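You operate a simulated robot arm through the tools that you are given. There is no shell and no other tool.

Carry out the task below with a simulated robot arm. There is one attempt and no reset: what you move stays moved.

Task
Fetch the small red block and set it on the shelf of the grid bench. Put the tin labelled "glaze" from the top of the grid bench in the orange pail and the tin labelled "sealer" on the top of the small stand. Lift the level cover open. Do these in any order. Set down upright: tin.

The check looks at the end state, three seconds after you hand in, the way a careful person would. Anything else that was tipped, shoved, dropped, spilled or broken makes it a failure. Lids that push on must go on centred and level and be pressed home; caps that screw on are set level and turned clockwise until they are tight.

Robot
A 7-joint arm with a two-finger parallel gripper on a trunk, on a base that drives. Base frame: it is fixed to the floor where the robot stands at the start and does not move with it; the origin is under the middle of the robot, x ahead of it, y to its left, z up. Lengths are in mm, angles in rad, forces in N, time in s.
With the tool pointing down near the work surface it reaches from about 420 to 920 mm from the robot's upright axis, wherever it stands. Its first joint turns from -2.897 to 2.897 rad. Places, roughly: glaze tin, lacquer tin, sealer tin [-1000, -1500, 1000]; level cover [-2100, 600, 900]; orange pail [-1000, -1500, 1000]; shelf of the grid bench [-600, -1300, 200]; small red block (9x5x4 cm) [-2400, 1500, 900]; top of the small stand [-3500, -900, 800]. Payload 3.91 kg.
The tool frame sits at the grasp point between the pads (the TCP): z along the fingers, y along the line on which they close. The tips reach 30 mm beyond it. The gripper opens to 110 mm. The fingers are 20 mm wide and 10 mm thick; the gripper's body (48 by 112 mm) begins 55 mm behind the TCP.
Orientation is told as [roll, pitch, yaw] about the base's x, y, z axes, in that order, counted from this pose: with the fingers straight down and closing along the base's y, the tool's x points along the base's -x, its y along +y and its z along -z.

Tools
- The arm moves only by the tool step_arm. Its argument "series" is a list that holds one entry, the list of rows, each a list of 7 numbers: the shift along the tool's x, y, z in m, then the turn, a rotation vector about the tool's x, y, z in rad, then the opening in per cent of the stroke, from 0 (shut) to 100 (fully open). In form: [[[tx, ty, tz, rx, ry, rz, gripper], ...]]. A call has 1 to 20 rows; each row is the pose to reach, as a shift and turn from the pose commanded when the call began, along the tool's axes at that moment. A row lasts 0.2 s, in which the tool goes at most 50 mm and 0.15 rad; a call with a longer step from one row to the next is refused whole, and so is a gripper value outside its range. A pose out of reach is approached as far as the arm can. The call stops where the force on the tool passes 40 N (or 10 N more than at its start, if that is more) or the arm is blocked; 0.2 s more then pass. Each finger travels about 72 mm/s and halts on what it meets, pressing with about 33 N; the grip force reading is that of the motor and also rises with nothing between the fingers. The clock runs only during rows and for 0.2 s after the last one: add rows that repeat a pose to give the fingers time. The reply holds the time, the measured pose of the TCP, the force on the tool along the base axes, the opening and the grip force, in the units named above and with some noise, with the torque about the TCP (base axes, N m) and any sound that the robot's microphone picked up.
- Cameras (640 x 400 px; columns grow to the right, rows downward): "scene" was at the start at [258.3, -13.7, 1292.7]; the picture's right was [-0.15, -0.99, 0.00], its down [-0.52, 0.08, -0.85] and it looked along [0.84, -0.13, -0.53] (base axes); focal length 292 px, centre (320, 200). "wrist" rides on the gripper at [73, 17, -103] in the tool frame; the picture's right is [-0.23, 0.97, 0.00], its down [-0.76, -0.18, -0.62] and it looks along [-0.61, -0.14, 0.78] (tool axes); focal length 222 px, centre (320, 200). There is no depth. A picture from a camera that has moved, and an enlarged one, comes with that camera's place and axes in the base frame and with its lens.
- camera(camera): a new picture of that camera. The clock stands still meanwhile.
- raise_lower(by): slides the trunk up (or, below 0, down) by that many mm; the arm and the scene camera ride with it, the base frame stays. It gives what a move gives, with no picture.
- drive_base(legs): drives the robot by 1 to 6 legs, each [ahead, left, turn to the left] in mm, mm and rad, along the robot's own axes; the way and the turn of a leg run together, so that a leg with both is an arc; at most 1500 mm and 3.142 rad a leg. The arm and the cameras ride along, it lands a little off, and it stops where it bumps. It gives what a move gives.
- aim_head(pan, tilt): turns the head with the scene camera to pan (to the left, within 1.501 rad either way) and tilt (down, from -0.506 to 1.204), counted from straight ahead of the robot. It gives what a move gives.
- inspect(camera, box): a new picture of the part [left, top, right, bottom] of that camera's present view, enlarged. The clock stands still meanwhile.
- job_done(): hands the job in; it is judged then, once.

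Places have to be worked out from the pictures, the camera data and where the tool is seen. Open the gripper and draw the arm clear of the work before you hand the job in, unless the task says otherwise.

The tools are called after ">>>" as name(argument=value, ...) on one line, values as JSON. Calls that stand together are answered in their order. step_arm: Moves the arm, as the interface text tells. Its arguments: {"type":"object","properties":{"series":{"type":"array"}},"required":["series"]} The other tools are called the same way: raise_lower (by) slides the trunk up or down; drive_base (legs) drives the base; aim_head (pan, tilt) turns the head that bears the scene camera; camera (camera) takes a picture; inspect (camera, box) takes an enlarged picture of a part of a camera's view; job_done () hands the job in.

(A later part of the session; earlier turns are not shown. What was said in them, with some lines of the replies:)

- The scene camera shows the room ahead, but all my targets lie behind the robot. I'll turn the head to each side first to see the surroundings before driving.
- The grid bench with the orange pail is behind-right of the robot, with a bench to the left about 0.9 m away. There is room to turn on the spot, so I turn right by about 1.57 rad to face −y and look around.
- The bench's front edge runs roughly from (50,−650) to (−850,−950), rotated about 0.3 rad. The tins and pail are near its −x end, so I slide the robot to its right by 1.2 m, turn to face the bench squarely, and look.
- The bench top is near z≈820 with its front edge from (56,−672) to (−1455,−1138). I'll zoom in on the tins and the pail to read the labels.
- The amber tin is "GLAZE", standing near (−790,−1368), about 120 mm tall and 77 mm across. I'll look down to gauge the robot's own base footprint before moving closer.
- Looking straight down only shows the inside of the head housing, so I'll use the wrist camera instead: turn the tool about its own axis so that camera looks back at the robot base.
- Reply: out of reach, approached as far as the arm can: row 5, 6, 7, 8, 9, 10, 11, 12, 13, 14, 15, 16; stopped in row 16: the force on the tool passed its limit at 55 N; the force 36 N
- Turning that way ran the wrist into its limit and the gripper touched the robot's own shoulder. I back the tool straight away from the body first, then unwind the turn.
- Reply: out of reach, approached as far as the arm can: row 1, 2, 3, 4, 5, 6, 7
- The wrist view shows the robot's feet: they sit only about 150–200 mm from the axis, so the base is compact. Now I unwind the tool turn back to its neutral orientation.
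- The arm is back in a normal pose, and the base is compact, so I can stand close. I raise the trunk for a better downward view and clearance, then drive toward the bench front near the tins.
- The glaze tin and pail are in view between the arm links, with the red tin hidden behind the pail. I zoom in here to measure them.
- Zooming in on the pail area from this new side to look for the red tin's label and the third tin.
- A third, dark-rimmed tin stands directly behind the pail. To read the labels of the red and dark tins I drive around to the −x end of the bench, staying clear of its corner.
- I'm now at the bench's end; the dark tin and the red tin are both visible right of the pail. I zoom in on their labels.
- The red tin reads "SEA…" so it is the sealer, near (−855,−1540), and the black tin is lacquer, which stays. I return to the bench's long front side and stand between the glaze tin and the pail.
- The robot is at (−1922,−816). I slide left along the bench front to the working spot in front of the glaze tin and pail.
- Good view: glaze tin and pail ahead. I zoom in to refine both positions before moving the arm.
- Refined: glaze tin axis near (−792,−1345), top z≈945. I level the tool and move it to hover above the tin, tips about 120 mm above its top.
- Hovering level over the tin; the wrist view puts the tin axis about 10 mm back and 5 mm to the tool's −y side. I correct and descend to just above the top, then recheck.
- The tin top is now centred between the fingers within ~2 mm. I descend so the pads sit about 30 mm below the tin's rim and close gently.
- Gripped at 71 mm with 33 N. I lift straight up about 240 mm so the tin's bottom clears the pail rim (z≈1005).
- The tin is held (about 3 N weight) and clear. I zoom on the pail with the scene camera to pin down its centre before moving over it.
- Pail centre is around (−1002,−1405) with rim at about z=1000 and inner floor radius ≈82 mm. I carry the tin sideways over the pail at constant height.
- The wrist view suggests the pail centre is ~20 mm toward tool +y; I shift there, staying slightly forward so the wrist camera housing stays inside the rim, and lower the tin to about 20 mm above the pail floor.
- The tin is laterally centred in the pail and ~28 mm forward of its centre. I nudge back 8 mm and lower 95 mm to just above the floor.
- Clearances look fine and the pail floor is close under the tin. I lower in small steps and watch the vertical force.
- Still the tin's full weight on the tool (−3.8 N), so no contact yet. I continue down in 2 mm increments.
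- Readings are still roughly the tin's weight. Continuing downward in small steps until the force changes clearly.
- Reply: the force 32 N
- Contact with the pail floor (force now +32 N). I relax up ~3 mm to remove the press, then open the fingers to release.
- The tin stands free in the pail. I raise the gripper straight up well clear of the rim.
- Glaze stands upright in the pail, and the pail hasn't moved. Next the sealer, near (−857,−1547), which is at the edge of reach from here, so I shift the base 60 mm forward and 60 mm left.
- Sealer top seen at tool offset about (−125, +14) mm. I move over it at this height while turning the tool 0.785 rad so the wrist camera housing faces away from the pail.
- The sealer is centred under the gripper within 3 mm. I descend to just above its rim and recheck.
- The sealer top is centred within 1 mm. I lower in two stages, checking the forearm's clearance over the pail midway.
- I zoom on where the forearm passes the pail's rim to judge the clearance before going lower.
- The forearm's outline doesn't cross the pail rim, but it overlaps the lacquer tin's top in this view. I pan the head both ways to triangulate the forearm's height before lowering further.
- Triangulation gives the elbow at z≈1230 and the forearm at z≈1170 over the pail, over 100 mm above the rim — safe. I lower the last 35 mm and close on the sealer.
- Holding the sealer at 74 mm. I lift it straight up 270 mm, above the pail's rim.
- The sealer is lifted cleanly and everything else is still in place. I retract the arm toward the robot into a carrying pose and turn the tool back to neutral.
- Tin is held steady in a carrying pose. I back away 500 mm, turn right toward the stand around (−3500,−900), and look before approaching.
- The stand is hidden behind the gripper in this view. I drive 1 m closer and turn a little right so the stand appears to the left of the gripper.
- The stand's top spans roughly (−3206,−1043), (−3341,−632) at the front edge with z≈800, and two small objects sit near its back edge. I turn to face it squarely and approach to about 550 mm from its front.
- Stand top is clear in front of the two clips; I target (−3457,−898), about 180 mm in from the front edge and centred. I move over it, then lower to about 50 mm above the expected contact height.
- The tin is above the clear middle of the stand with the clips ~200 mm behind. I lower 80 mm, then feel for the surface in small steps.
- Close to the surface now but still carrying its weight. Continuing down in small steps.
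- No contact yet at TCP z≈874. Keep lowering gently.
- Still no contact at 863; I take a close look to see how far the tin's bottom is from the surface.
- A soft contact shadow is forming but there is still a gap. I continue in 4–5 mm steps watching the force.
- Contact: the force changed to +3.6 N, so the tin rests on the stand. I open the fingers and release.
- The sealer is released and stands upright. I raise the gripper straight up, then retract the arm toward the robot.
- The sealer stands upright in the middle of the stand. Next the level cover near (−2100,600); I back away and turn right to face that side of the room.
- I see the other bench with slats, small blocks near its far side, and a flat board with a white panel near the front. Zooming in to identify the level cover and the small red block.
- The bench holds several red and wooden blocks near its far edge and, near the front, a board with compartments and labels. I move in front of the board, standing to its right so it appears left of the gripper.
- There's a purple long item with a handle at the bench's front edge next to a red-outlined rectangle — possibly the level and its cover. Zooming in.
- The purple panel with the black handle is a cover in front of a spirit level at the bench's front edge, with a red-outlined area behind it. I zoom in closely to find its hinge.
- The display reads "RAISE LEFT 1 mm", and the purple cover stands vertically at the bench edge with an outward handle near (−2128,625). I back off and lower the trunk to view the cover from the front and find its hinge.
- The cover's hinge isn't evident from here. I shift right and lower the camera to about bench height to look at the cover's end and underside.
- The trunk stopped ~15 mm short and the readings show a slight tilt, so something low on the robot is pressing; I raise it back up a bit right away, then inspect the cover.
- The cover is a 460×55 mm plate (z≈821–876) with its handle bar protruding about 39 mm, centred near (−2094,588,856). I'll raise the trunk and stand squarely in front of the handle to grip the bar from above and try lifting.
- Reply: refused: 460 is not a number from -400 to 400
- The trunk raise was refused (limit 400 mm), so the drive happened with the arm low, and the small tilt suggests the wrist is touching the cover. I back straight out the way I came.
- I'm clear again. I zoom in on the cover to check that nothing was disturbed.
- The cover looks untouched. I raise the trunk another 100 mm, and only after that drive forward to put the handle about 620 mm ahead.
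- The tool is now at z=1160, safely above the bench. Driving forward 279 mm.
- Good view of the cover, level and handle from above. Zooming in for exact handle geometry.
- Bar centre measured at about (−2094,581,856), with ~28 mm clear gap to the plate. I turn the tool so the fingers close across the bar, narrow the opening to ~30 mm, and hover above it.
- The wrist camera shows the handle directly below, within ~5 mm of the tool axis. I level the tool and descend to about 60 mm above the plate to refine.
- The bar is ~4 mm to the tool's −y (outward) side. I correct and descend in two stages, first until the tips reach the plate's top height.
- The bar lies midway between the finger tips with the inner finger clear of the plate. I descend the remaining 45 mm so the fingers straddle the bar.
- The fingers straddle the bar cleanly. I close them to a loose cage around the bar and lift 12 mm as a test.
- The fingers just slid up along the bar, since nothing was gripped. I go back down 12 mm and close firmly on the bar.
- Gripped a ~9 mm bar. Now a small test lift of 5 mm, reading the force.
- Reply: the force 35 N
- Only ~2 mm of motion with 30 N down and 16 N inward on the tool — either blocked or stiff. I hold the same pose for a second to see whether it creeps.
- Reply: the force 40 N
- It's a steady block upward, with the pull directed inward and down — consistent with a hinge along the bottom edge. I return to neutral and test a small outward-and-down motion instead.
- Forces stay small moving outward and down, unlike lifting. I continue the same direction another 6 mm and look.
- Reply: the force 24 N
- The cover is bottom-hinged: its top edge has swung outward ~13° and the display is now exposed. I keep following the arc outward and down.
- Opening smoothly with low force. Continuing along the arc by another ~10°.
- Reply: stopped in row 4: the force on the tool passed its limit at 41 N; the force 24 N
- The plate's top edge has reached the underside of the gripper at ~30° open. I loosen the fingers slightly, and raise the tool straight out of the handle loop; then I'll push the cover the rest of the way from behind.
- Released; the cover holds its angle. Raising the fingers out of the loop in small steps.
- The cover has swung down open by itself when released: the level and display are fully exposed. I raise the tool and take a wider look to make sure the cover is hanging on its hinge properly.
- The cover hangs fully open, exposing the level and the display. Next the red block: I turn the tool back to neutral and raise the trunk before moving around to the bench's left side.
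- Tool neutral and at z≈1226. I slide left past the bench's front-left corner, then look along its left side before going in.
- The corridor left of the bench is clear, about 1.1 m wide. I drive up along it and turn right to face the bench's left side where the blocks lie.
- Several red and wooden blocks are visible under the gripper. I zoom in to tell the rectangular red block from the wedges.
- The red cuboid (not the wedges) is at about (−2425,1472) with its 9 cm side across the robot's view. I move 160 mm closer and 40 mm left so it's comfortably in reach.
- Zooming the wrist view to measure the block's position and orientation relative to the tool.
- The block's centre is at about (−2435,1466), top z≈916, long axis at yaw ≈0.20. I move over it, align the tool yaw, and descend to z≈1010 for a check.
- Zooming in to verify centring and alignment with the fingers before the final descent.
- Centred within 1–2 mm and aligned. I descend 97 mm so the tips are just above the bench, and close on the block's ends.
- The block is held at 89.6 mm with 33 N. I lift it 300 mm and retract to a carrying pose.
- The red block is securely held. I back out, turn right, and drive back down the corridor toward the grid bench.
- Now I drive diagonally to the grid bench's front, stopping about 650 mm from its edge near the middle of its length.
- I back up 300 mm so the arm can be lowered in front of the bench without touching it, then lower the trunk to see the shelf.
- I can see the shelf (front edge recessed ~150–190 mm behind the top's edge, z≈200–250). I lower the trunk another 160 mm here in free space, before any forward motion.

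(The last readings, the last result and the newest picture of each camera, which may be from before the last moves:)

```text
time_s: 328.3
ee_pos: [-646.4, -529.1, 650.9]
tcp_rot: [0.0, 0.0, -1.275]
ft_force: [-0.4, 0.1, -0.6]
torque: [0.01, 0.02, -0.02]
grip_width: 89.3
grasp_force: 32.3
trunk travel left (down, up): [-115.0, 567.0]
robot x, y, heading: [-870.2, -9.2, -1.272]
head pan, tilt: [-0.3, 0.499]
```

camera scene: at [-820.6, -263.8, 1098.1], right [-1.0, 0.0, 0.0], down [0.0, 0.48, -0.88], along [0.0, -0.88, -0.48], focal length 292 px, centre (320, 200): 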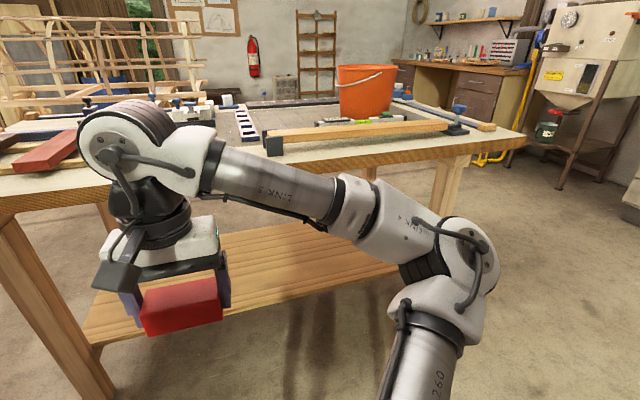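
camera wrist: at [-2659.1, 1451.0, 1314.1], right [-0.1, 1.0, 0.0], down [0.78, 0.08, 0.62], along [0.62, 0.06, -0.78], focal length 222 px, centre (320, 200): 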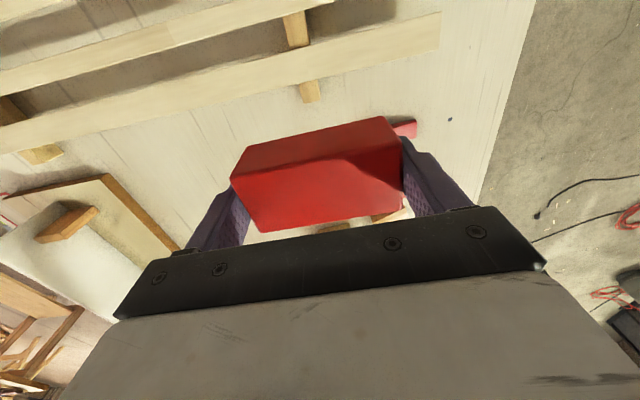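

Trunk lowered cleanly to TCP z=651. Now I lower the arm itself by 250 mm in this free space and check.

>>> step_arm(series=[[[0, 0, 0.025, 0, 0, 0, 65], [0, 0, 0.05, 0, 0, 0, 65], [0, 0, 0.075, 0, 0, 0, 65], [0, 0, 0.1, 0, 0, 0, 65], [0, 0, 0.125, 0, 0, 0, 65], [0, 0, 0.15, 0, 0, 0, 65], [0, 0, 0.175, 0, 0, 0, 65], [0, 0, 0.2, 0, 0, 0, 65], [0, 0, 0.225, 0, 0, 0, 65], [0, 0, 0.25, 0, 0, 0, 65], [0, 0, 0.25, 0, 0, 0, 65]]])

>>> aim_head(pan=-0.1, tilt=0.6)

>>> camera(camera="scene")

>>> camera(camera="wrist")

```text
time_s: 330.7
ee_pos: [-646.4, -529.0, 400.5]
tcp_rot: [0.001, 0.001, -1.276]
ft_force: [-0.5, 1.4, -1.4]
torque: [-0.03, 0.02, 0.02]
grip_width: 89.5
grasp_force: 32.8
trunk travel left (down, up): [-115.0, 567.0]
robot x, y, heading: [-870.8, -13.0, -1.273]
head pan, tilt: [-0.3, 0.499]
```

```text
time_s: 331.4
ee_pos: [-646.5, -528.4, 400.2]
tcp_rot: [-0.002, -0.002, -1.276]
ft_force: [0.0, -0.3, -0.5]
torque: [0.01, -0.02, 0.01]
grip_width: 89.4
grasp_force: 33.4
trunk travel left (down, up): [-115.0, 567.0]
robot x, y, heading: [-866.5, -10.3, -1.274]
head pan, tilt: [-0.099, 0.6]
```

```text
taken
camera scene: at [-803.1, -259.4, 929.1], right [-0.98, -0.2, 0.0], down [-0.11, 0.55, -0.83], along [0.16, -0.81, -0.56], focal length 292 px, centre (320, 200)
```

scene: 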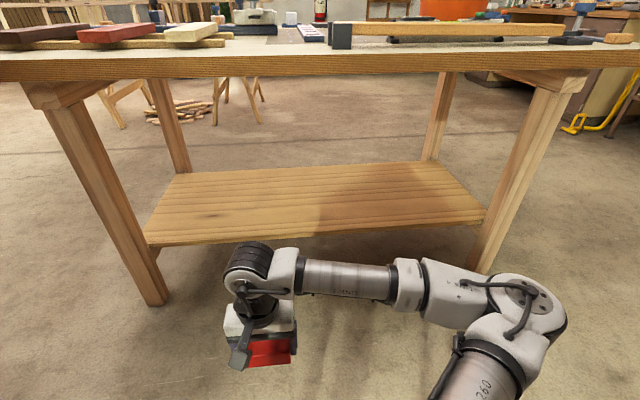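

```text
taken
camera wrist: at [-651.4, -455.4, 503.1], right [1.0, 0.07, 0.0], down [0.05, -0.78, 0.62], along [0.04, -0.62, -0.78], focal length 222 px, centre (320, 200)
```

wrist: 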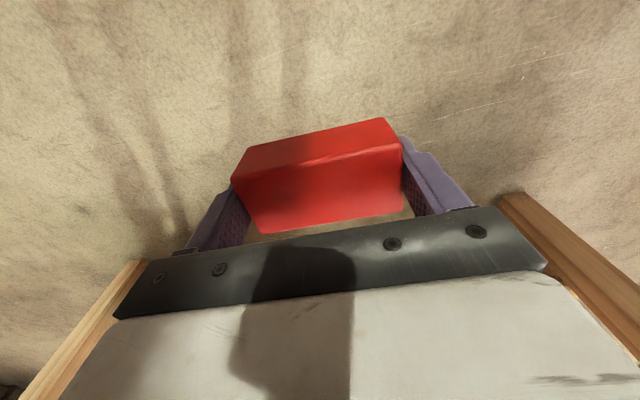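

Excellent view: the shelf is empty, at z≈245, spanning about 160–668 mm behind the top's front edge, with plenty of height under the top. I drive forward 350 mm with the arm low, then recheck clearances.

>>> drive_base(legs=[[350, 0, 0]])

>>> camera(camera="scene")

>>> camera(camera="wrist")

```text
time_s: 333.6
ee_pos: [-548.5, -846.8, 400.2]
tcp_rot: [0.0, 0.0, -1.275]
ft_force: [0.4, 0.5, -0.2]
torque: [-0.01, 0.01, -0.01]
grip_width: 89.2
grasp_force: 33.0
trunk travel left (down, up): [-115.0, 567.0]
robot x, y, heading: [-771.9, -328.6, -1.273]
head pan, tilt: [-0.099, 0.6]
```

```text
taken
camera scene: at [-705.9, -577.7, 929.1], right [-0.98, -0.2, 0.0], down [-0.11, 0.55, -0.83], along [0.16, -0.81, -0.56], focal length 292 px, centre (320, 200)
```

scene: 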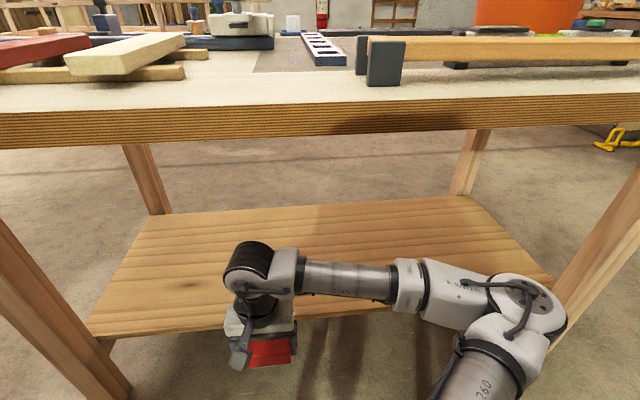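

```text
taken
camera wrist: at [-554.5, -773.8, 503.2], right [1.0, 0.07, 0.0], down [0.05, -0.78, 0.62], along [0.04, -0.62, -0.78], focal length 222 px, centre (320, 200)
```

wrist: 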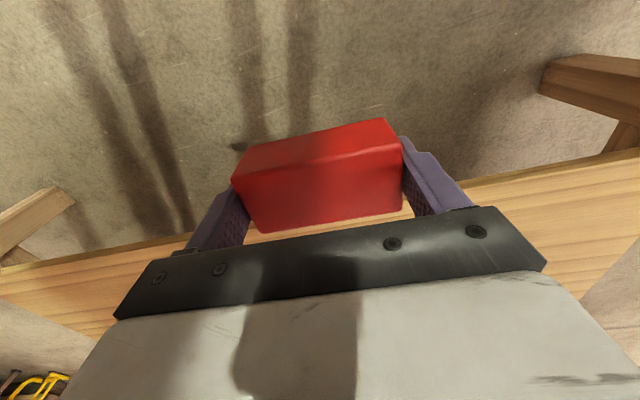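

Clearances look good: the wrist and elbow are well below the bench top and away from the legs. I drive the remaining 165 mm forward.

>>> drive_base(legs=[[165, 0, 0]])

>>> camera(camera="scene")

>>> camera(camera="wrist")

```text
time_s: 335.1
ee_pos: [-501.6, -1003.3, 400.5]
tcp_rot: [0.0, 0.0, -1.276]
ft_force: [0.0, -0.4, -0.9]
torque: [-0.02, 0.02, 0.04]
grip_width: 89.3
grasp_force: 32.8
trunk travel left (down, up): [-115.0, 567.0]
robot x, y, heading: [-724.5, -485.4, -1.267]
head pan, tilt: [-0.099, 0.6]
```

```text
taken
camera scene: at [-657.8, -733.9, 929.1], right [-0.98, -0.2, 0.0], down [-0.11, 0.55, -0.83], along [0.16, -0.81, -0.56], focal length 292 px, centre (320, 200)
```

scene: 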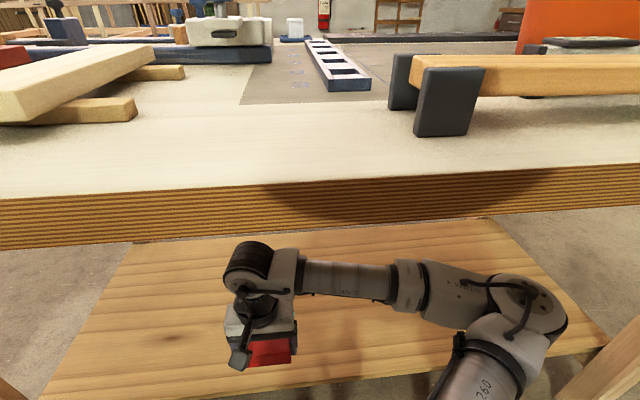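

```text
taken
camera wrist: at [-506.2, -929.9, 503.2], right [1.0, 0.07, 0.0], down [0.05, -0.78, 0.62], along [0.04, -0.62, -0.78], focal length 222 px, centre (320, 200)
```

wrist: 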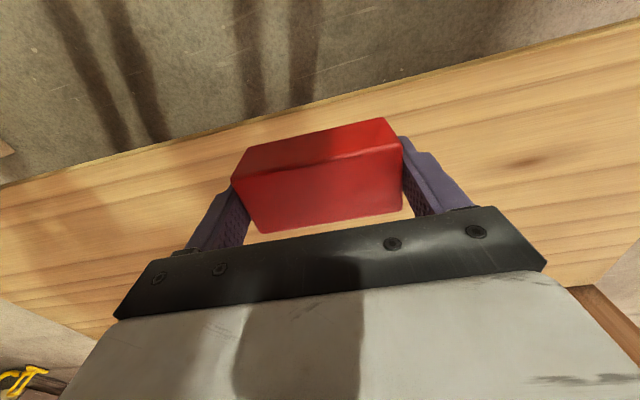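

The block is now above the shelf's front edge. I extend the arm forward 170 mm at the same height to bring the block well over the shelf.

>>> step_arm(series=[[[-0.025, 0, 0, 0, 0, 0, 65], [-0.05, 0, 0, 0, 0, 0, 65], [-0.075, 0, 0, 0, 0, 0, 65], [-0.1, 0, 0, 0, 0, 0, 65], [-0.125, 0, 0, 0, 0, 0, 65], [-0.15, 0, 0, 0, 0, 0, 65], [-0.17, 0, 0, 0, 0, 0, 65], [-0.17, 0, 0, 0, 0, 0, 65]]])

>>> camera(camera="scene")

>>> camera(camera="wrist")

```text
time_s: 336.9
ee_pos: [-451.3, -1166.5, 400.2]
tcp_rot: [0.0, 0.0, -1.275]
ft_force: [-0.3, -0.1, -0.5]
torque: [-0.01, 0.02, -0.03]
grip_width: 89.6
grasp_force: 33.1
trunk travel left (down, up): [-115.0, 567.0]
robot x, y, heading: [-725.2, -483.4, -1.271]
head pan, tilt: [-0.099, 0.6]
```

```text
taken
camera scene: at [-657.8, -733.9, 929.1], right [-0.98, -0.2, 0.0], down [-0.11, 0.55, -0.83], along [0.16, -0.81, -0.56], focal length 292 px, centre (320, 200)
```

scene: 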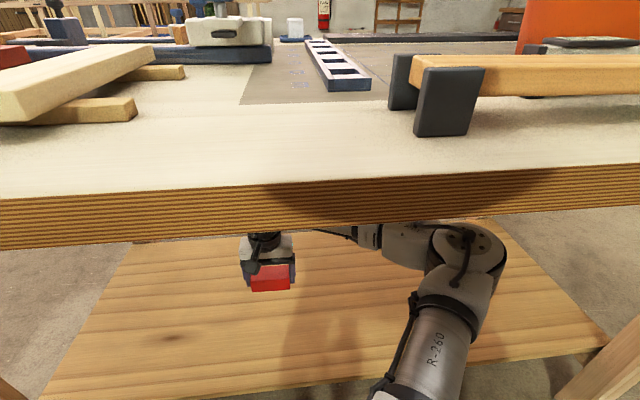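

```text
taken
camera wrist: at [-457.7, -1093.3, 502.4], right [1.0, 0.07, 0.0], down [0.05, -0.78, 0.62], along [0.04, -0.62, -0.78], focal length 222 px, centre (320, 200)
```

wrist: 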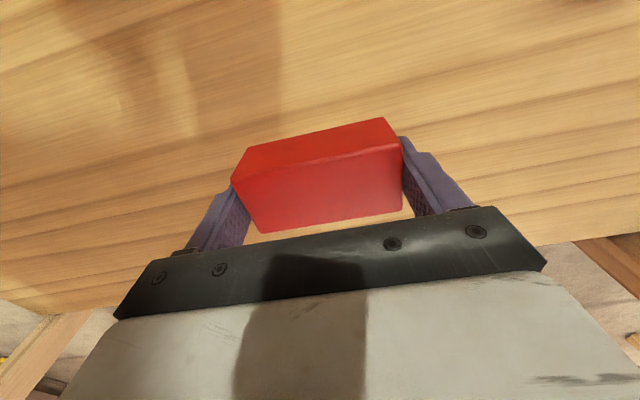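

The block is over the shelf about 180 mm in from its front edge. I lower 85 mm and then feel for the shelf in small steps.

>>> step_arm(series=[[[0, 0, 0.02, 0, 0, 0, 65], [0, 0, 0.04, 0, 0, 0, 65], [0, 0, 0.06, 0, 0, 0, 65], [0, 0, 0.075, 0, 0, 0, 65], [0, 0, 0.085, 0, 0, 0, 65], [0, 0, 0.085, 0, 0, 0, 65]]])

>>> camera(camera="wrist")

>>> camera(camera="scene")

```text
time_s: 338.2
ee_pos: [-450.2, -1167.5, 316.6]
tcp_rot: [-0.001, -0.001, -1.275]
ft_force: [-0.5, -0.2, -1.2]
torque: [0.0, -0.01, -0.04]
grip_width: 89.4
grasp_force: 32.9
trunk travel left (down, up): [-115.0, 567.0]
robot x, y, heading: [-725.6, -486.9, -1.271]
head pan, tilt: [-0.099, 0.6]
```

```text
taken
camera wrist: at [-456.2, -1093.2, 419.1], right [1.0, 0.07, 0.0], down [0.05, -0.78, 0.62], along [0.04, -0.62, -0.78], focal length 222 px, centre (320, 200)
```

wrist: 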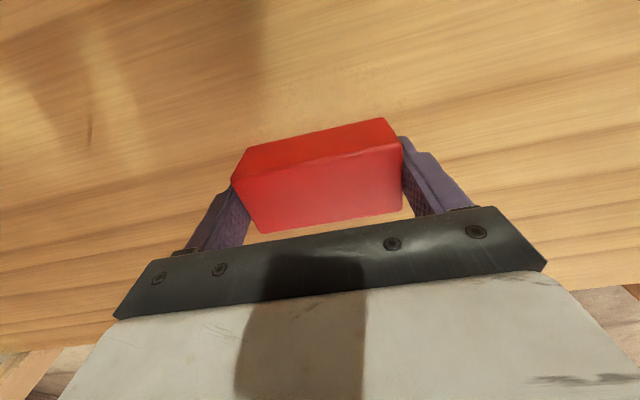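

```text
taken
camera scene: at [-657.8, -733.9, 929.1], right [-0.98, -0.2, 0.0], down [-0.11, 0.55, -0.83], along [0.16, -0.81, -0.56], focal length 292 px, centre (320, 200)
```

scene: 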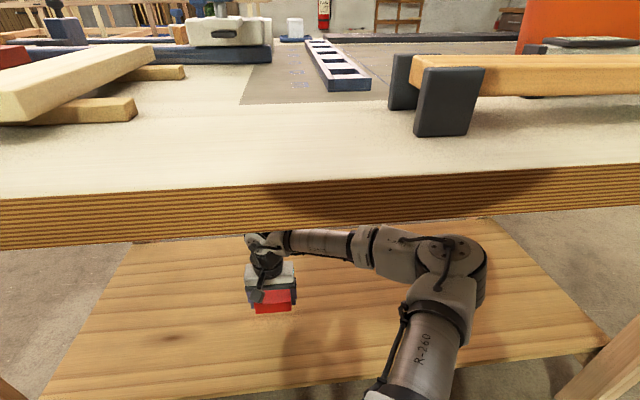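

Still above the shelf with no contact. Lowering in 4 mm steps and reading the force.

>>> step_arm(series=[[[0, 0, 0.004, 0, 0, 0, 65], [0, 0, 0.008, 0, 0, 0, 65], [0, 0, 0.012, 0, 0, 0, 65], [0, 0, 0.012, 0, 0, 0, 65]]])

>>> step_arm(series=[[[0, 0, 0.003, 0, 0, 0, 65], [0, 0, 0.006, 0, 0, 0, 65], [0, 0, 0.008, 0, 0, 0, 65], [0, 0, 0.008, 0, 0, 0, 65]]])

>>> step_arm(series=[[[0, 0, 0.003, 0, 0, 0, 65], [0, 0, 0.006, 0, 0, 0, 65], [0, 0, 0.006, 0, 0, 0, 65]]])

```text
time_s: 339.2
ee_pos: [-449.5, -1164.2, 304.0]
tcp_rot: [0.001, 0.0, -1.275]
ft_force: [0.2, 0.4, -0.5]
torque: [0.01, 0.02, 0.02]
grip_width: 89.2
grasp_force: 32.7
trunk travel left (down, up): [-115.0, 567.0]
robot x, y, heading: [-723.8, -485.0, -1.271]
head pan, tilt: [-0.099, 0.6]
```

```text
time_s: 340.2
ee_pos: [-451.6, -1164.5, 296.3]
tcp_rot: [0.001, 0.001, -1.275]
ft_force: [0.4, -0.5, 0.5]
torque: [0.03, -0.01, 0.01]
grip_width: 89.5
grasp_force: 32.9
trunk travel left (down, up): [-115.0, 567.0]
robot x, y, heading: [-726.3, -483.4, -1.276]
head pan, tilt: [-0.099, 0.6]
```

```text
time_s: 341.1
ee_pos: [-450.5, -1164.7, 290.3]
tcp_rot: [0.0, 0.0, -1.275]
ft_force: [-0.9, -0.6, -0.8]
torque: [-0.01, 0.01, 0.01]
grip_width: 89.6
grasp_force: 32.7
trunk travel left (down, up): [-115.0, 567.0]
robot x, y, heading: [-726.4, -485.9, -1.27]
head pan, tilt: [-0.099, 0.6]
```

No contact yet at TCP z=290. I look at the gap between block and shelf in the wrist view.

>>> inspect(camera="wrist", box=[200, 80, 440, 240])

>>> inspect(camera="scene", box=[220, 220, 340, 340])

```text
2.50 times, centred on (320, 160) of wrist
camera zoom: at [-457.1, -1091.9, 392.7], right [1.0, 0.07, 0.0], down [0.05, -0.78, 0.62], along [0.04, -0.62, -0.78], focal length 555 px, centre (320, 300)
```

zoom: 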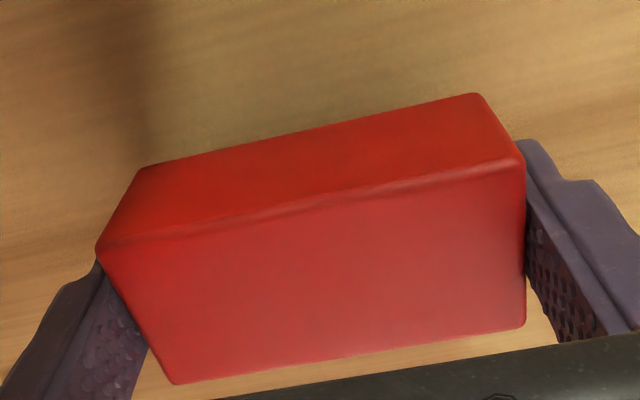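

```text
3.33 times, centred on (280, 280) of scene
camera zoom: at [-657.8, -733.9, 929.1], right [-0.98, -0.2, 0.0], down [-0.11, 0.55, -0.83], along [0.16, -0.81, -0.56], focal length 973 px, centre (453, -67)
```

zoom: 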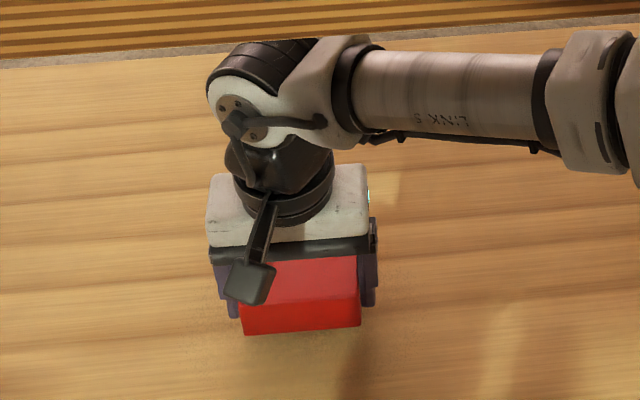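

The block looks close above the shelf. I continue stepping down slowly.

>>> step_arm(series=[[[0, 0, 0.003, 0, 0, 0, 65], [0, 0, 0.006, 0, 0, 0, 65], [0, 0, 0.006, 0, 0, 0, 65]]])

>>> step_arm(series=[[[0, 0, 0.003, 0, 0, 0, 65], [0, 0, 0.006, 0, 0, 0, 65], [0, 0, 0.006, 0, 0, 0, 65]]])

>>> step_arm(series=[[[0, 0, 0.003, 0, 0, 0, 65], [0, 0, 0.005, 0, 0, 0, 65], [0, 0, 0.005, 0, 0, 0, 65]]])

```text
time_s: 341.9
ee_pos: [-451.7, -1165.9, 283.1]
tcp_rot: [0.0, 0.0, -1.276]
ft_force: [-0.1, -0.3, -0.7]
torque: [-0.01, 0.01, -0.03]
grip_width: 89.4
grasp_force: 32.7
trunk travel left (down, up): [-115.0, 567.0]
robot x, y, heading: [-724.2, -482.1, -1.274]
head pan, tilt: [-0.099, 0.6]
```

```text
time_s: 342.6
ee_pos: [-452.0, -1163.8, 275.7]
tcp_rot: [0.001, 0.0, -1.276]
ft_force: [-0.7, 1.5, -0.6]
torque: [-0.02, 0.01, -0.01]
grip_width: 89.6
grasp_force: 32.9
trunk travel left (down, up): [-115.0, 567.0]
robot x, y, heading: [-725.7, -485.4, -1.275]
head pan, tilt: [-0.099, 0.6]
```

```text
time_s: 343.4
ee_pos: [-450.2, -1166.1, 275.8]
tcp_rot: [0.001, -0.003, -1.276]
ft_force: [-6.9, 6.5, 27.0]
torque: [0.4, 0.26, 0.04]
grip_width: 89.5
grasp_force: 33.2
trunk travel left (down, up): [-115.0, 567.0]
robot x, y, heading: [-726.4, -481.8, -1.272]
head pan, tilt: [-0.099, 0.6]
```

Contact with the shelf (27 N). I relax 3 mm and open the fingers.

>>> step_arm(series=[[[0, 0, -0.002, 0, 0, 0, 65], [0, 0, -0.003, 0, 0, 0, 65], [0, 0, -0.003, 0, 0, 0, 65], [0, 0, -0.003, 0, 0, 0, 83], [0, 0, -0.003, 0, 0, 0, 90], [0, 0, -0.003, 0, 0, 0, 100], [0, 0, -0.003, 0, 0, 0, 100]]])

>>> camera(camera="wrist")

```text
time_s: 345.1
ee_pos: [-450.8, -1165.7, 276.5]
tcp_rot: [-0.002, -0.001, -1.275]
ft_force: [-0.3, 0.7, 0.0]
torque: [-0.01, 0.01, 0.0]
grip_width: 110.1
grasp_force: 0.0
trunk travel left (down, up): [-115.0, 567.0]
robot x, y, heading: [-726.9, -485.9, -1.275]
head pan, tilt: [-0.099, 0.6]
```

```text
taken
camera wrist: at [-456.2, -1093.3, 378.8], right [1.0, 0.07, 0.0], down [0.05, -0.78, 0.62], along [0.04, -0.62, -0.78], focal length 222 px, centre (320, 200)
```

wrist: 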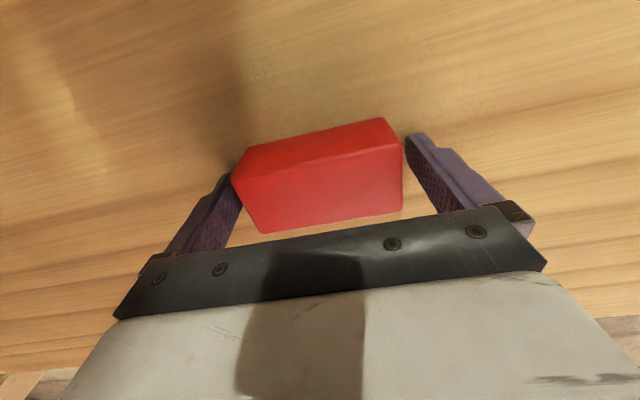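

The block rests on the shelf, released. I raise the gripper 120 mm and withdraw it 170 mm back toward the robot.

>>> step_arm(series=[[[0, 0, -0.015, 0, 0, 0, 100], [0, 0, -0.04, 0, 0, 0, 100], [0, 0, -0.07, 0, 0, 0, 100], [0, 0, -0.1, 0, 0, 0, 100], [0, 0, -0.122, 0, 0, 0, 100], [0.025, 0, -0.122, 0, 0, 0, 100], [0.055, 0, -0.122, 0, 0, 0, 100], [0.085, 0, -0.122, 0, 0, 0, 100], [0.115, 0, -0.122, 0, 0, 0, 100], [0.145, 0, -0.122, 0, 0, 0, 100], [0.17, 0, -0.122, 0, 0, 0, 100], [0.17, 0, -0.122, 0, 0, 0, 100]]])

>>> camera(camera="scene")

>>> camera(camera="wrist")

```text
time_s: 347.6
ee_pos: [-500.7, -1003.0, 397.0]
tcp_rot: [-0.001, 0.001, -1.276]
ft_force: [-0.7, 0.2, 0.4]
torque: [0.0, -0.01, 0.03]
grip_width: 109.9
grasp_force: 0.0
trunk travel left (down, up): [-115.0, 567.0]
robot x, y, heading: [-724.8, -484.9, -1.273]
head pan, tilt: [-0.099, 0.6]
```

```text
taken
camera scene: at [-657.8, -733.9, 929.1], right [-0.98, -0.2, 0.0], down [-0.11, 0.55, -0.83], along [0.16, -0.81, -0.56], focal length 292 px, centre (320, 200)
```

scene: 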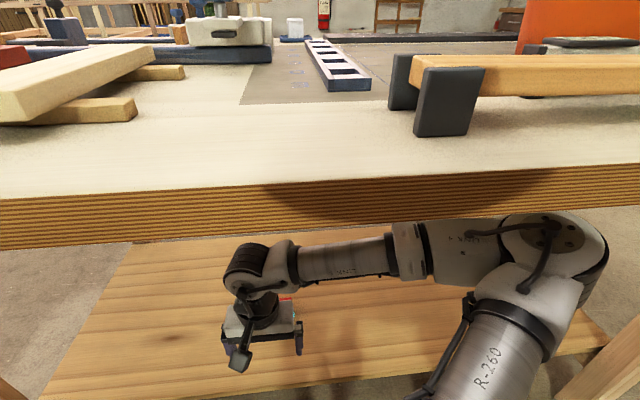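

```text
taken
camera wrist: at [-506.3, -929.6, 499.9], right [1.0, 0.07, 0.0], down [0.05, -0.78, 0.62], along [0.04, -0.62, -0.78], focal length 222 px, centre (320, 200)
```

wrist: 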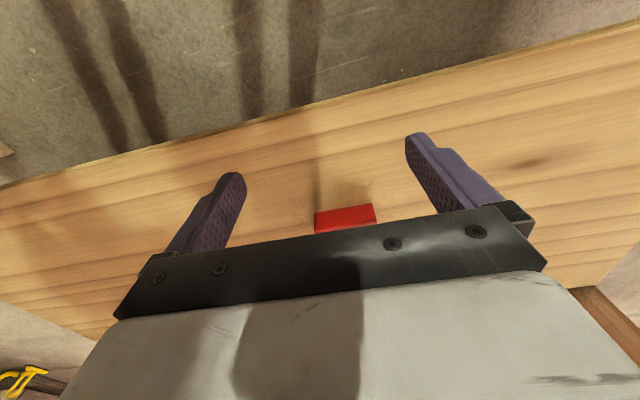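

The block sits on the shelf. The elbow has drifted upward, close under the bench's edge, so I zoom in to check its clearance before backing out.

>>> inspect(camera="scene", box=[460, 180, 640, 300])

>>> aim_head(pan=-0.6, tilt=0.5)

>>> camera(camera="scene")

```text
3.33 times, centred on (550, 240) of scene
camera zoom: at [-657.8, -733.9, 929.1], right [-0.98, -0.2, 0.0], down [-0.11, 0.55, -0.83], along [0.16, -0.81, -0.56], focal length 973 px, centre (-447, 67)
```

zoom: 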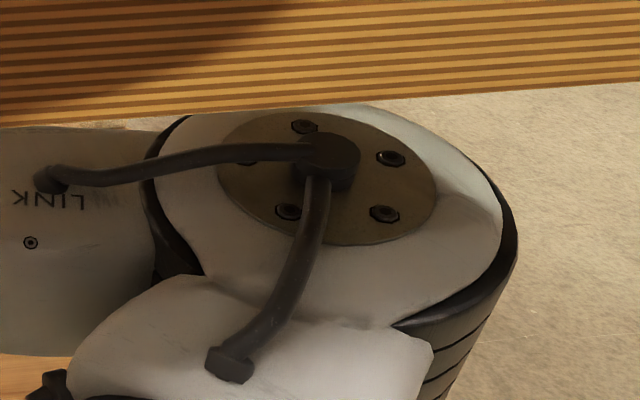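

```text
time_s: 348.6
ee_pos: [-501.0, -1002.9, 396.7]
tcp_rot: [-0.001, 0.0, -1.276]
ft_force: [-0.4, 0.2, 0.9]
torque: [0.0, -0.01, 0.02]
grip_width: 110.2
grasp_force: 0.1
trunk travel left (down, up): [-115.0, 567.0]
robot x, y, heading: [-726.7, -486.9, -1.27]
head pan, tilt: [-0.6, 0.499]
```

```text
taken
camera scene: at [-702.2, -734.1, 938.2], right [-0.95, 0.3, 0.0], down [0.14, 0.46, -0.88], along [-0.26, -0.84, -0.48], focal length 292 px, centre (320, 200)
```

scene: 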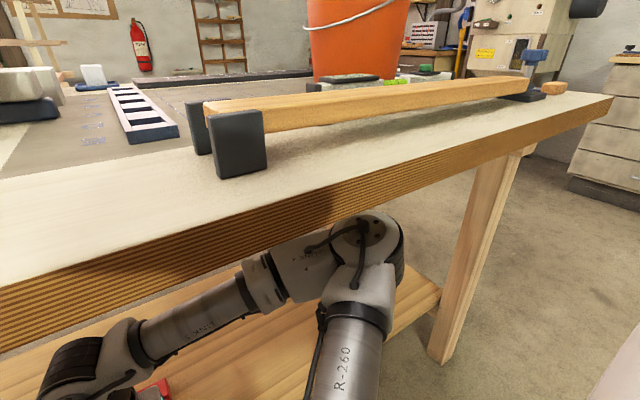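

Triangulating puts the elbow cap at z≈777 right beneath the bench's front edge (underside ≈786) — tight. I lower the trunk 35 mm first to gain clearance (the gripper still stays well above the shelf), then back out.

>>> raise_lower(by=-35)

>>> camera(camera="scene")

```text
time_s: 349.4
ee_pos: [-500.2, -1002.2, 362.8]
tcp_rot: [0.0, 0.001, -1.276]
ft_force: [0.3, -0.3, 0.2]
torque: [-0.02, -0.01, 0.0]
grip_width: 109.8
grasp_force: 0.1
trunk travel left (down, up): [-80.0, 602.0]
robot x, y, heading: [-725.1, -484.3, -1.271]
head pan, tilt: [-0.6, 0.499]
```

```text
taken
camera scene: at [-702.3, -734.1, 903.2], right [-0.95, 0.3, 0.0], down [0.14, 0.46, -0.88], along [-0.26, -0.84, -0.48], focal length 292 px, centre (320, 200)
```

scene: 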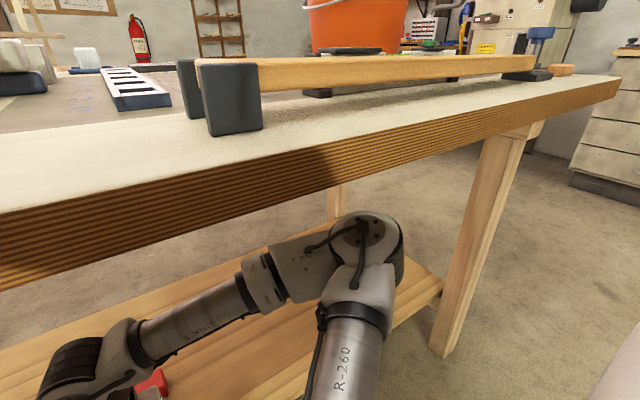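

There's now a clear gap between elbow and bench edge. I drive straight back 500 mm.

>>> drive_base(legs=[[-500, 0, 0]])

>>> aim_head(pan=-0.1, tilt=0.5)

>>> camera(camera="scene")

```text
time_s: 352.4
ee_pos: [-651.3, -516.6, 361.2]
tcp_rot: [0.001, 0.001, -1.279]
ft_force: [0.0, 1.0, -0.3]
torque: [0.04, 0.0, 0.0]
grip_width: 109.7
grasp_force: 0.1
trunk travel left (down, up): [-80.0, 602.0]
robot x, y, heading: [-875.2, 5.4, -1.278]
head pan, tilt: [-0.6, 0.499]
```

```text
time_s: 353.3
ee_pos: [-652.0, -516.1, 362.1]
tcp_rot: [-0.003, -0.002, -1.279]
ft_force: [0.3, -0.2, 0.4]
torque: [0.01, -0.03, -0.02]
grip_width: 110.0
grasp_force: 0.0
trunk travel left (down, up): [-80.0, 602.0]
robot x, y, heading: [-875.2, 3.3, -1.277]
head pan, tilt: [-0.099, 0.499]
```

```text
taken
camera scene: at [-806.9, -249.1, 903.2], right [-0.98, -0.19, 0.0], down [-0.09, 0.47, -0.88], along [0.17, -0.86, -0.48], focal length 292 px, centre (320, 200)
```

scene: 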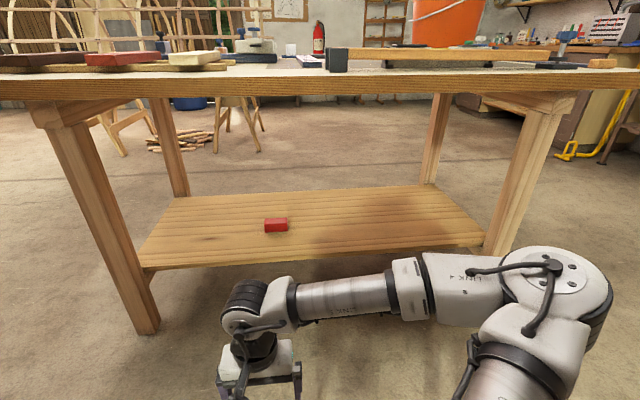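

The red block lies on the shelf of the grid bench. I raise the trunk and check the bench top and pail, then verify the cover and the stand.

>>> raise_lower(by=400)

>>> aim_head(pan=-0.1, tilt=0.45)

>>> camera(camera="scene")

>>> inspect(camera="scene", box=[360, 90, 560, 230])

```text
time_s: 357.1
ee_pos: [-651.7, -517.3, 761.1]
tcp_rot: [-0.001, 0.0, -1.279]
ft_force: [0.0, 1.2, -0.3]
torque: [0.05, 0.01, -0.03]
grip_width: 110.2
grasp_force: 0.0
trunk travel left (down, up): [-480.0, 202.0]
robot x, y, heading: [-871.7, 4.1, -1.274]
head pan, tilt: [-0.099, 0.499]
```

```text
time_s: 357.8
ee_pos: [-650.9, -515.7, 762.7]
tcp_rot: [0.002, 0.0, -1.279]
ft_force: [0.2, 0.4, 0.0]
torque: [0.02, -0.02, 0.02]
grip_width: 110.0
grasp_force: 0.2
trunk travel left (down, up): [-480.0, 202.0]
robot x, y, heading: [-873.5, 3.5, -1.281]
head pan, tilt: [-0.099, 0.45]
```

```text
taken
camera scene: at [-806.6, -250.0, 1307.6], right [-0.98, -0.19, 0.0], down [-0.08, 0.43, -0.9], along [0.17, -0.88, -0.44], focal length 292 px, centre (320, 200)
```

scene: 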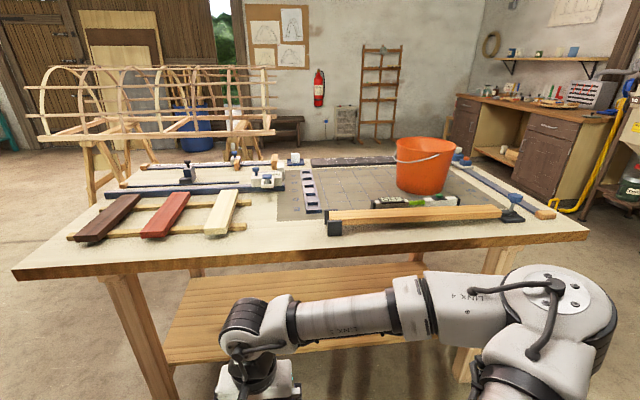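

```text
2.86 times, centred on (460, 160) of scene
camera zoom: at [-806.6, -250.0, 1307.6], right [-0.98, -0.19, 0.0], down [-0.08, 0.43, -0.9], along [0.17, -0.88, -0.44], focal length 834 px, centre (-80, 314)
```

zoom: 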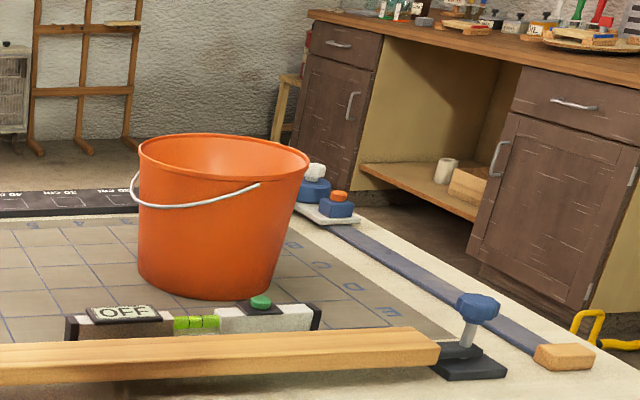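

The bench top, pail and other items are in order. I raise the trunk and turn right to look at the level cover and the stand.

>>> raise_lower(by=195)

>>> drive_base(legs=[[0, 0, -1.9]])

>>> aim_head(pan=-0.7, tilt=0.25)

>>> camera(camera="scene")

>>> aim_head(pan=0.55, tilt=0.25)

>>> camera(camera="scene")

```text
time_s: 359.9
ee_pos: [-652.0, -515.8, 956.4]
tcp_rot: [0.0, 0.0, -1.279]
ft_force: [0.2, 1.1, 0.0]
torque: [-0.01, -0.03, 0.01]
grip_width: 110.0
grasp_force: 0.1
trunk travel left (down, up): [-675.0, 7.0]
robot x, y, heading: [-874.3, 5.3, -1.275]
head pan, tilt: [-0.099, 0.45]
```

```text
time_s: 365.0
ee_pos: [-1436.8, -31.7, 956.5]
tcp_rot: [-0.001, 0.0, 3.091]
ft_force: [-1.0, -0.4, 0.1]
torque: [-0.01, -0.01, 0.02]
grip_width: 110.3
grasp_force: 0.1
trunk travel left (down, up): [-675.0, 7.0]
robot x, y, heading: [-871.3, 6.2, 3.094]
head pan, tilt: [-0.099, 0.45]
```

```text
time_s: 366.0
ee_pos: [-1437.0, -31.6, 958.4]
tcp_rot: [0.0, 0.0, 3.091]
ft_force: [-0.2, 0.4, -1.1]
torque: [0.02, 0.02, -0.03]
grip_width: 110.1
grasp_force: 0.1
trunk travel left (down, up): [-675.0, 7.0]
robot x, y, heading: [-870.8, 1.7, 3.094]
head pan, tilt: [-0.7, 0.25]
```

```text
taken
camera scene: at [-1111.8, 74.5, 1521.3], right [0.68, 0.73, 0.0], down [0.18, -0.17, -0.97], along [-0.71, 0.66, -0.25], focal length 292 px, centre (320, 200)
```

scene: 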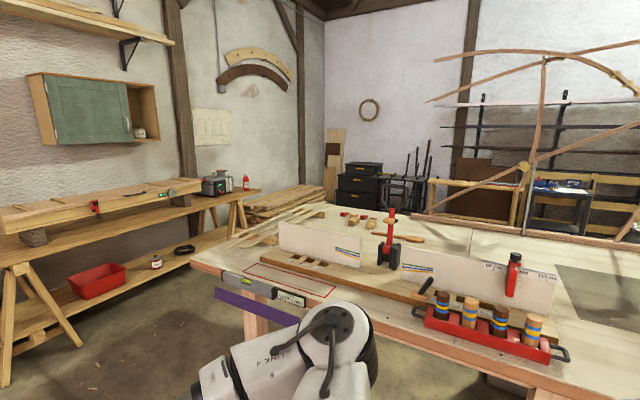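

```text
time_s: 367.4
ee_pos: [-1437.8, -31.9, 958.2]
tcp_rot: [0.001, -0.001, 3.092]
ft_force: [0.5, -0.6, 0.0]
torque: [0.01, -0.01, 0.0]
grip_width: 109.9
grasp_force: 0.0
trunk travel left (down, up): [-675.0, 7.0]
robot x, y, heading: [-875.9, 5.9, 3.094]
head pan, tilt: [0.55, 0.25]
```

```text
taken
camera scene: at [-1125.1, -33.8, 1521.3], right [-0.48, 0.88, 0.0], down [0.22, 0.12, -0.97], along [-0.85, -0.47, -0.25], focal length 292 px, centre (320, 200)
```

scene: 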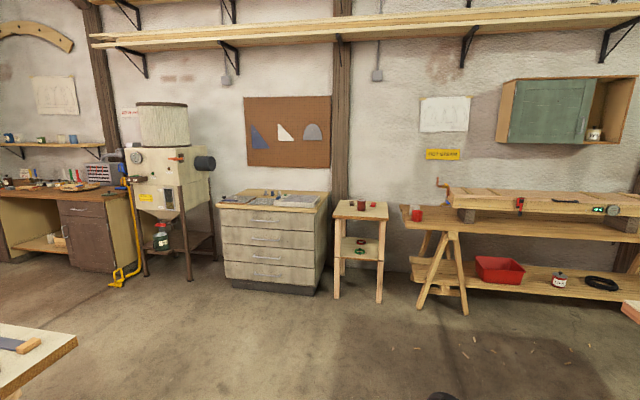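

>>> inspect(camera="scene", box=[310, 180, 440, 260])

>>> aim_head(pan=-0.7, tilt=0.25)

>>> inspect(camera="scene", box=[180, 240, 360, 360])

```text
4.92 times, centred on (375, 220) of scene
camera zoom: at [-1125.1, -33.8, 1521.3], right [-0.48, 0.88, 0.0], down [0.22, 0.12, -0.97], along [-0.85, -0.47, -0.25], focal length 1438 px, centre (49, 102)
```

zoom: 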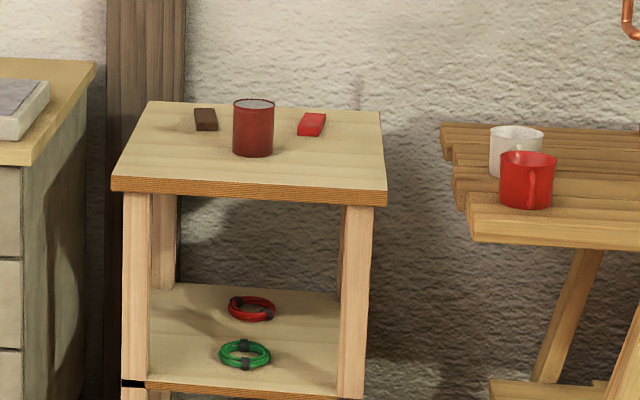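

```text
time_s: 368.9
ee_pos: [-1436.9, -31.8, 956.8]
tcp_rot: [0.001, 0.0, 3.092]
ft_force: [0.8, 0.1, 0.1]
torque: [0.02, 0.0, 0.03]
grip_width: 110.0
grasp_force: 0.0
trunk travel left (down, up): [-675.0, 7.0]
robot x, y, heading: [-875.8, 3.0, 3.097]
head pan, tilt: [-0.7, 0.25]
```

```text
3.33 times, centred on (270, 300) of scene
camera zoom: at [-1111.8, 74.5, 1521.3], right [0.68, 0.73, 0.0], down [0.18, -0.17, -0.97], along [-0.71, 0.66, -0.25], focal length 973 px, centre (487, -133)
```

zoom: 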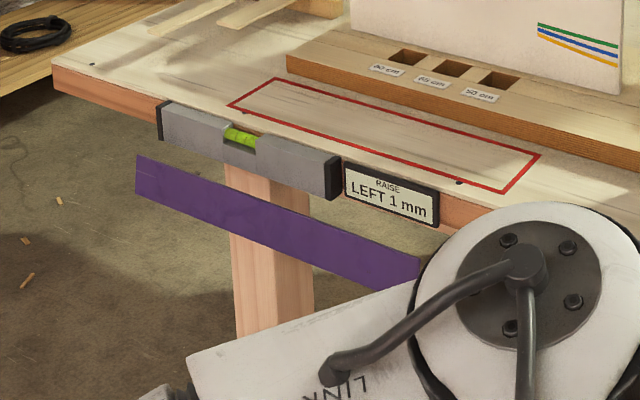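

Everything checks out: the glaze tin is in the pail, the sealer stands on the stand, the red block is on the shelf, and the level cover hangs open with the display exposed. The gripper is open and the arm is clear, so I hand in.

>>> job_done()

```text
The job is handed in.
```

I finished all four parts of the task and handed the job in; I haven't seen the verdict.

- **Glaze tin:** it is in the orange pail, upright.
- **Sealer tin:** it stands upright near the middle of the small stand's top, clear of the two blocks already there. The lacquer tin was not moved.
- **Red block:** the rectangular one, not one of the red wedges, is lying flat on the shelf of the grid bench. It sits about 180 mm in from the shelf's front edge.
- **Level cover:** it is open. It turned out to be hinged along its bottom edge, so lifting did not move it. I pulled the handle out and down to about 30°, and when I let go it swung down the rest of the way. It now hangs open, with the level and its display exposed.

Early on, the gripper touched the robot's own body while I was turning the tool. Later, a drive toward the level cover happened with the arm too low, and the wrist may have brushed the cover. I checked the cover afterwards and saw no change to it. In my last camera views nothing else looked tipped, shoved or spilled. The gripper is open and the arm is clear of the work.
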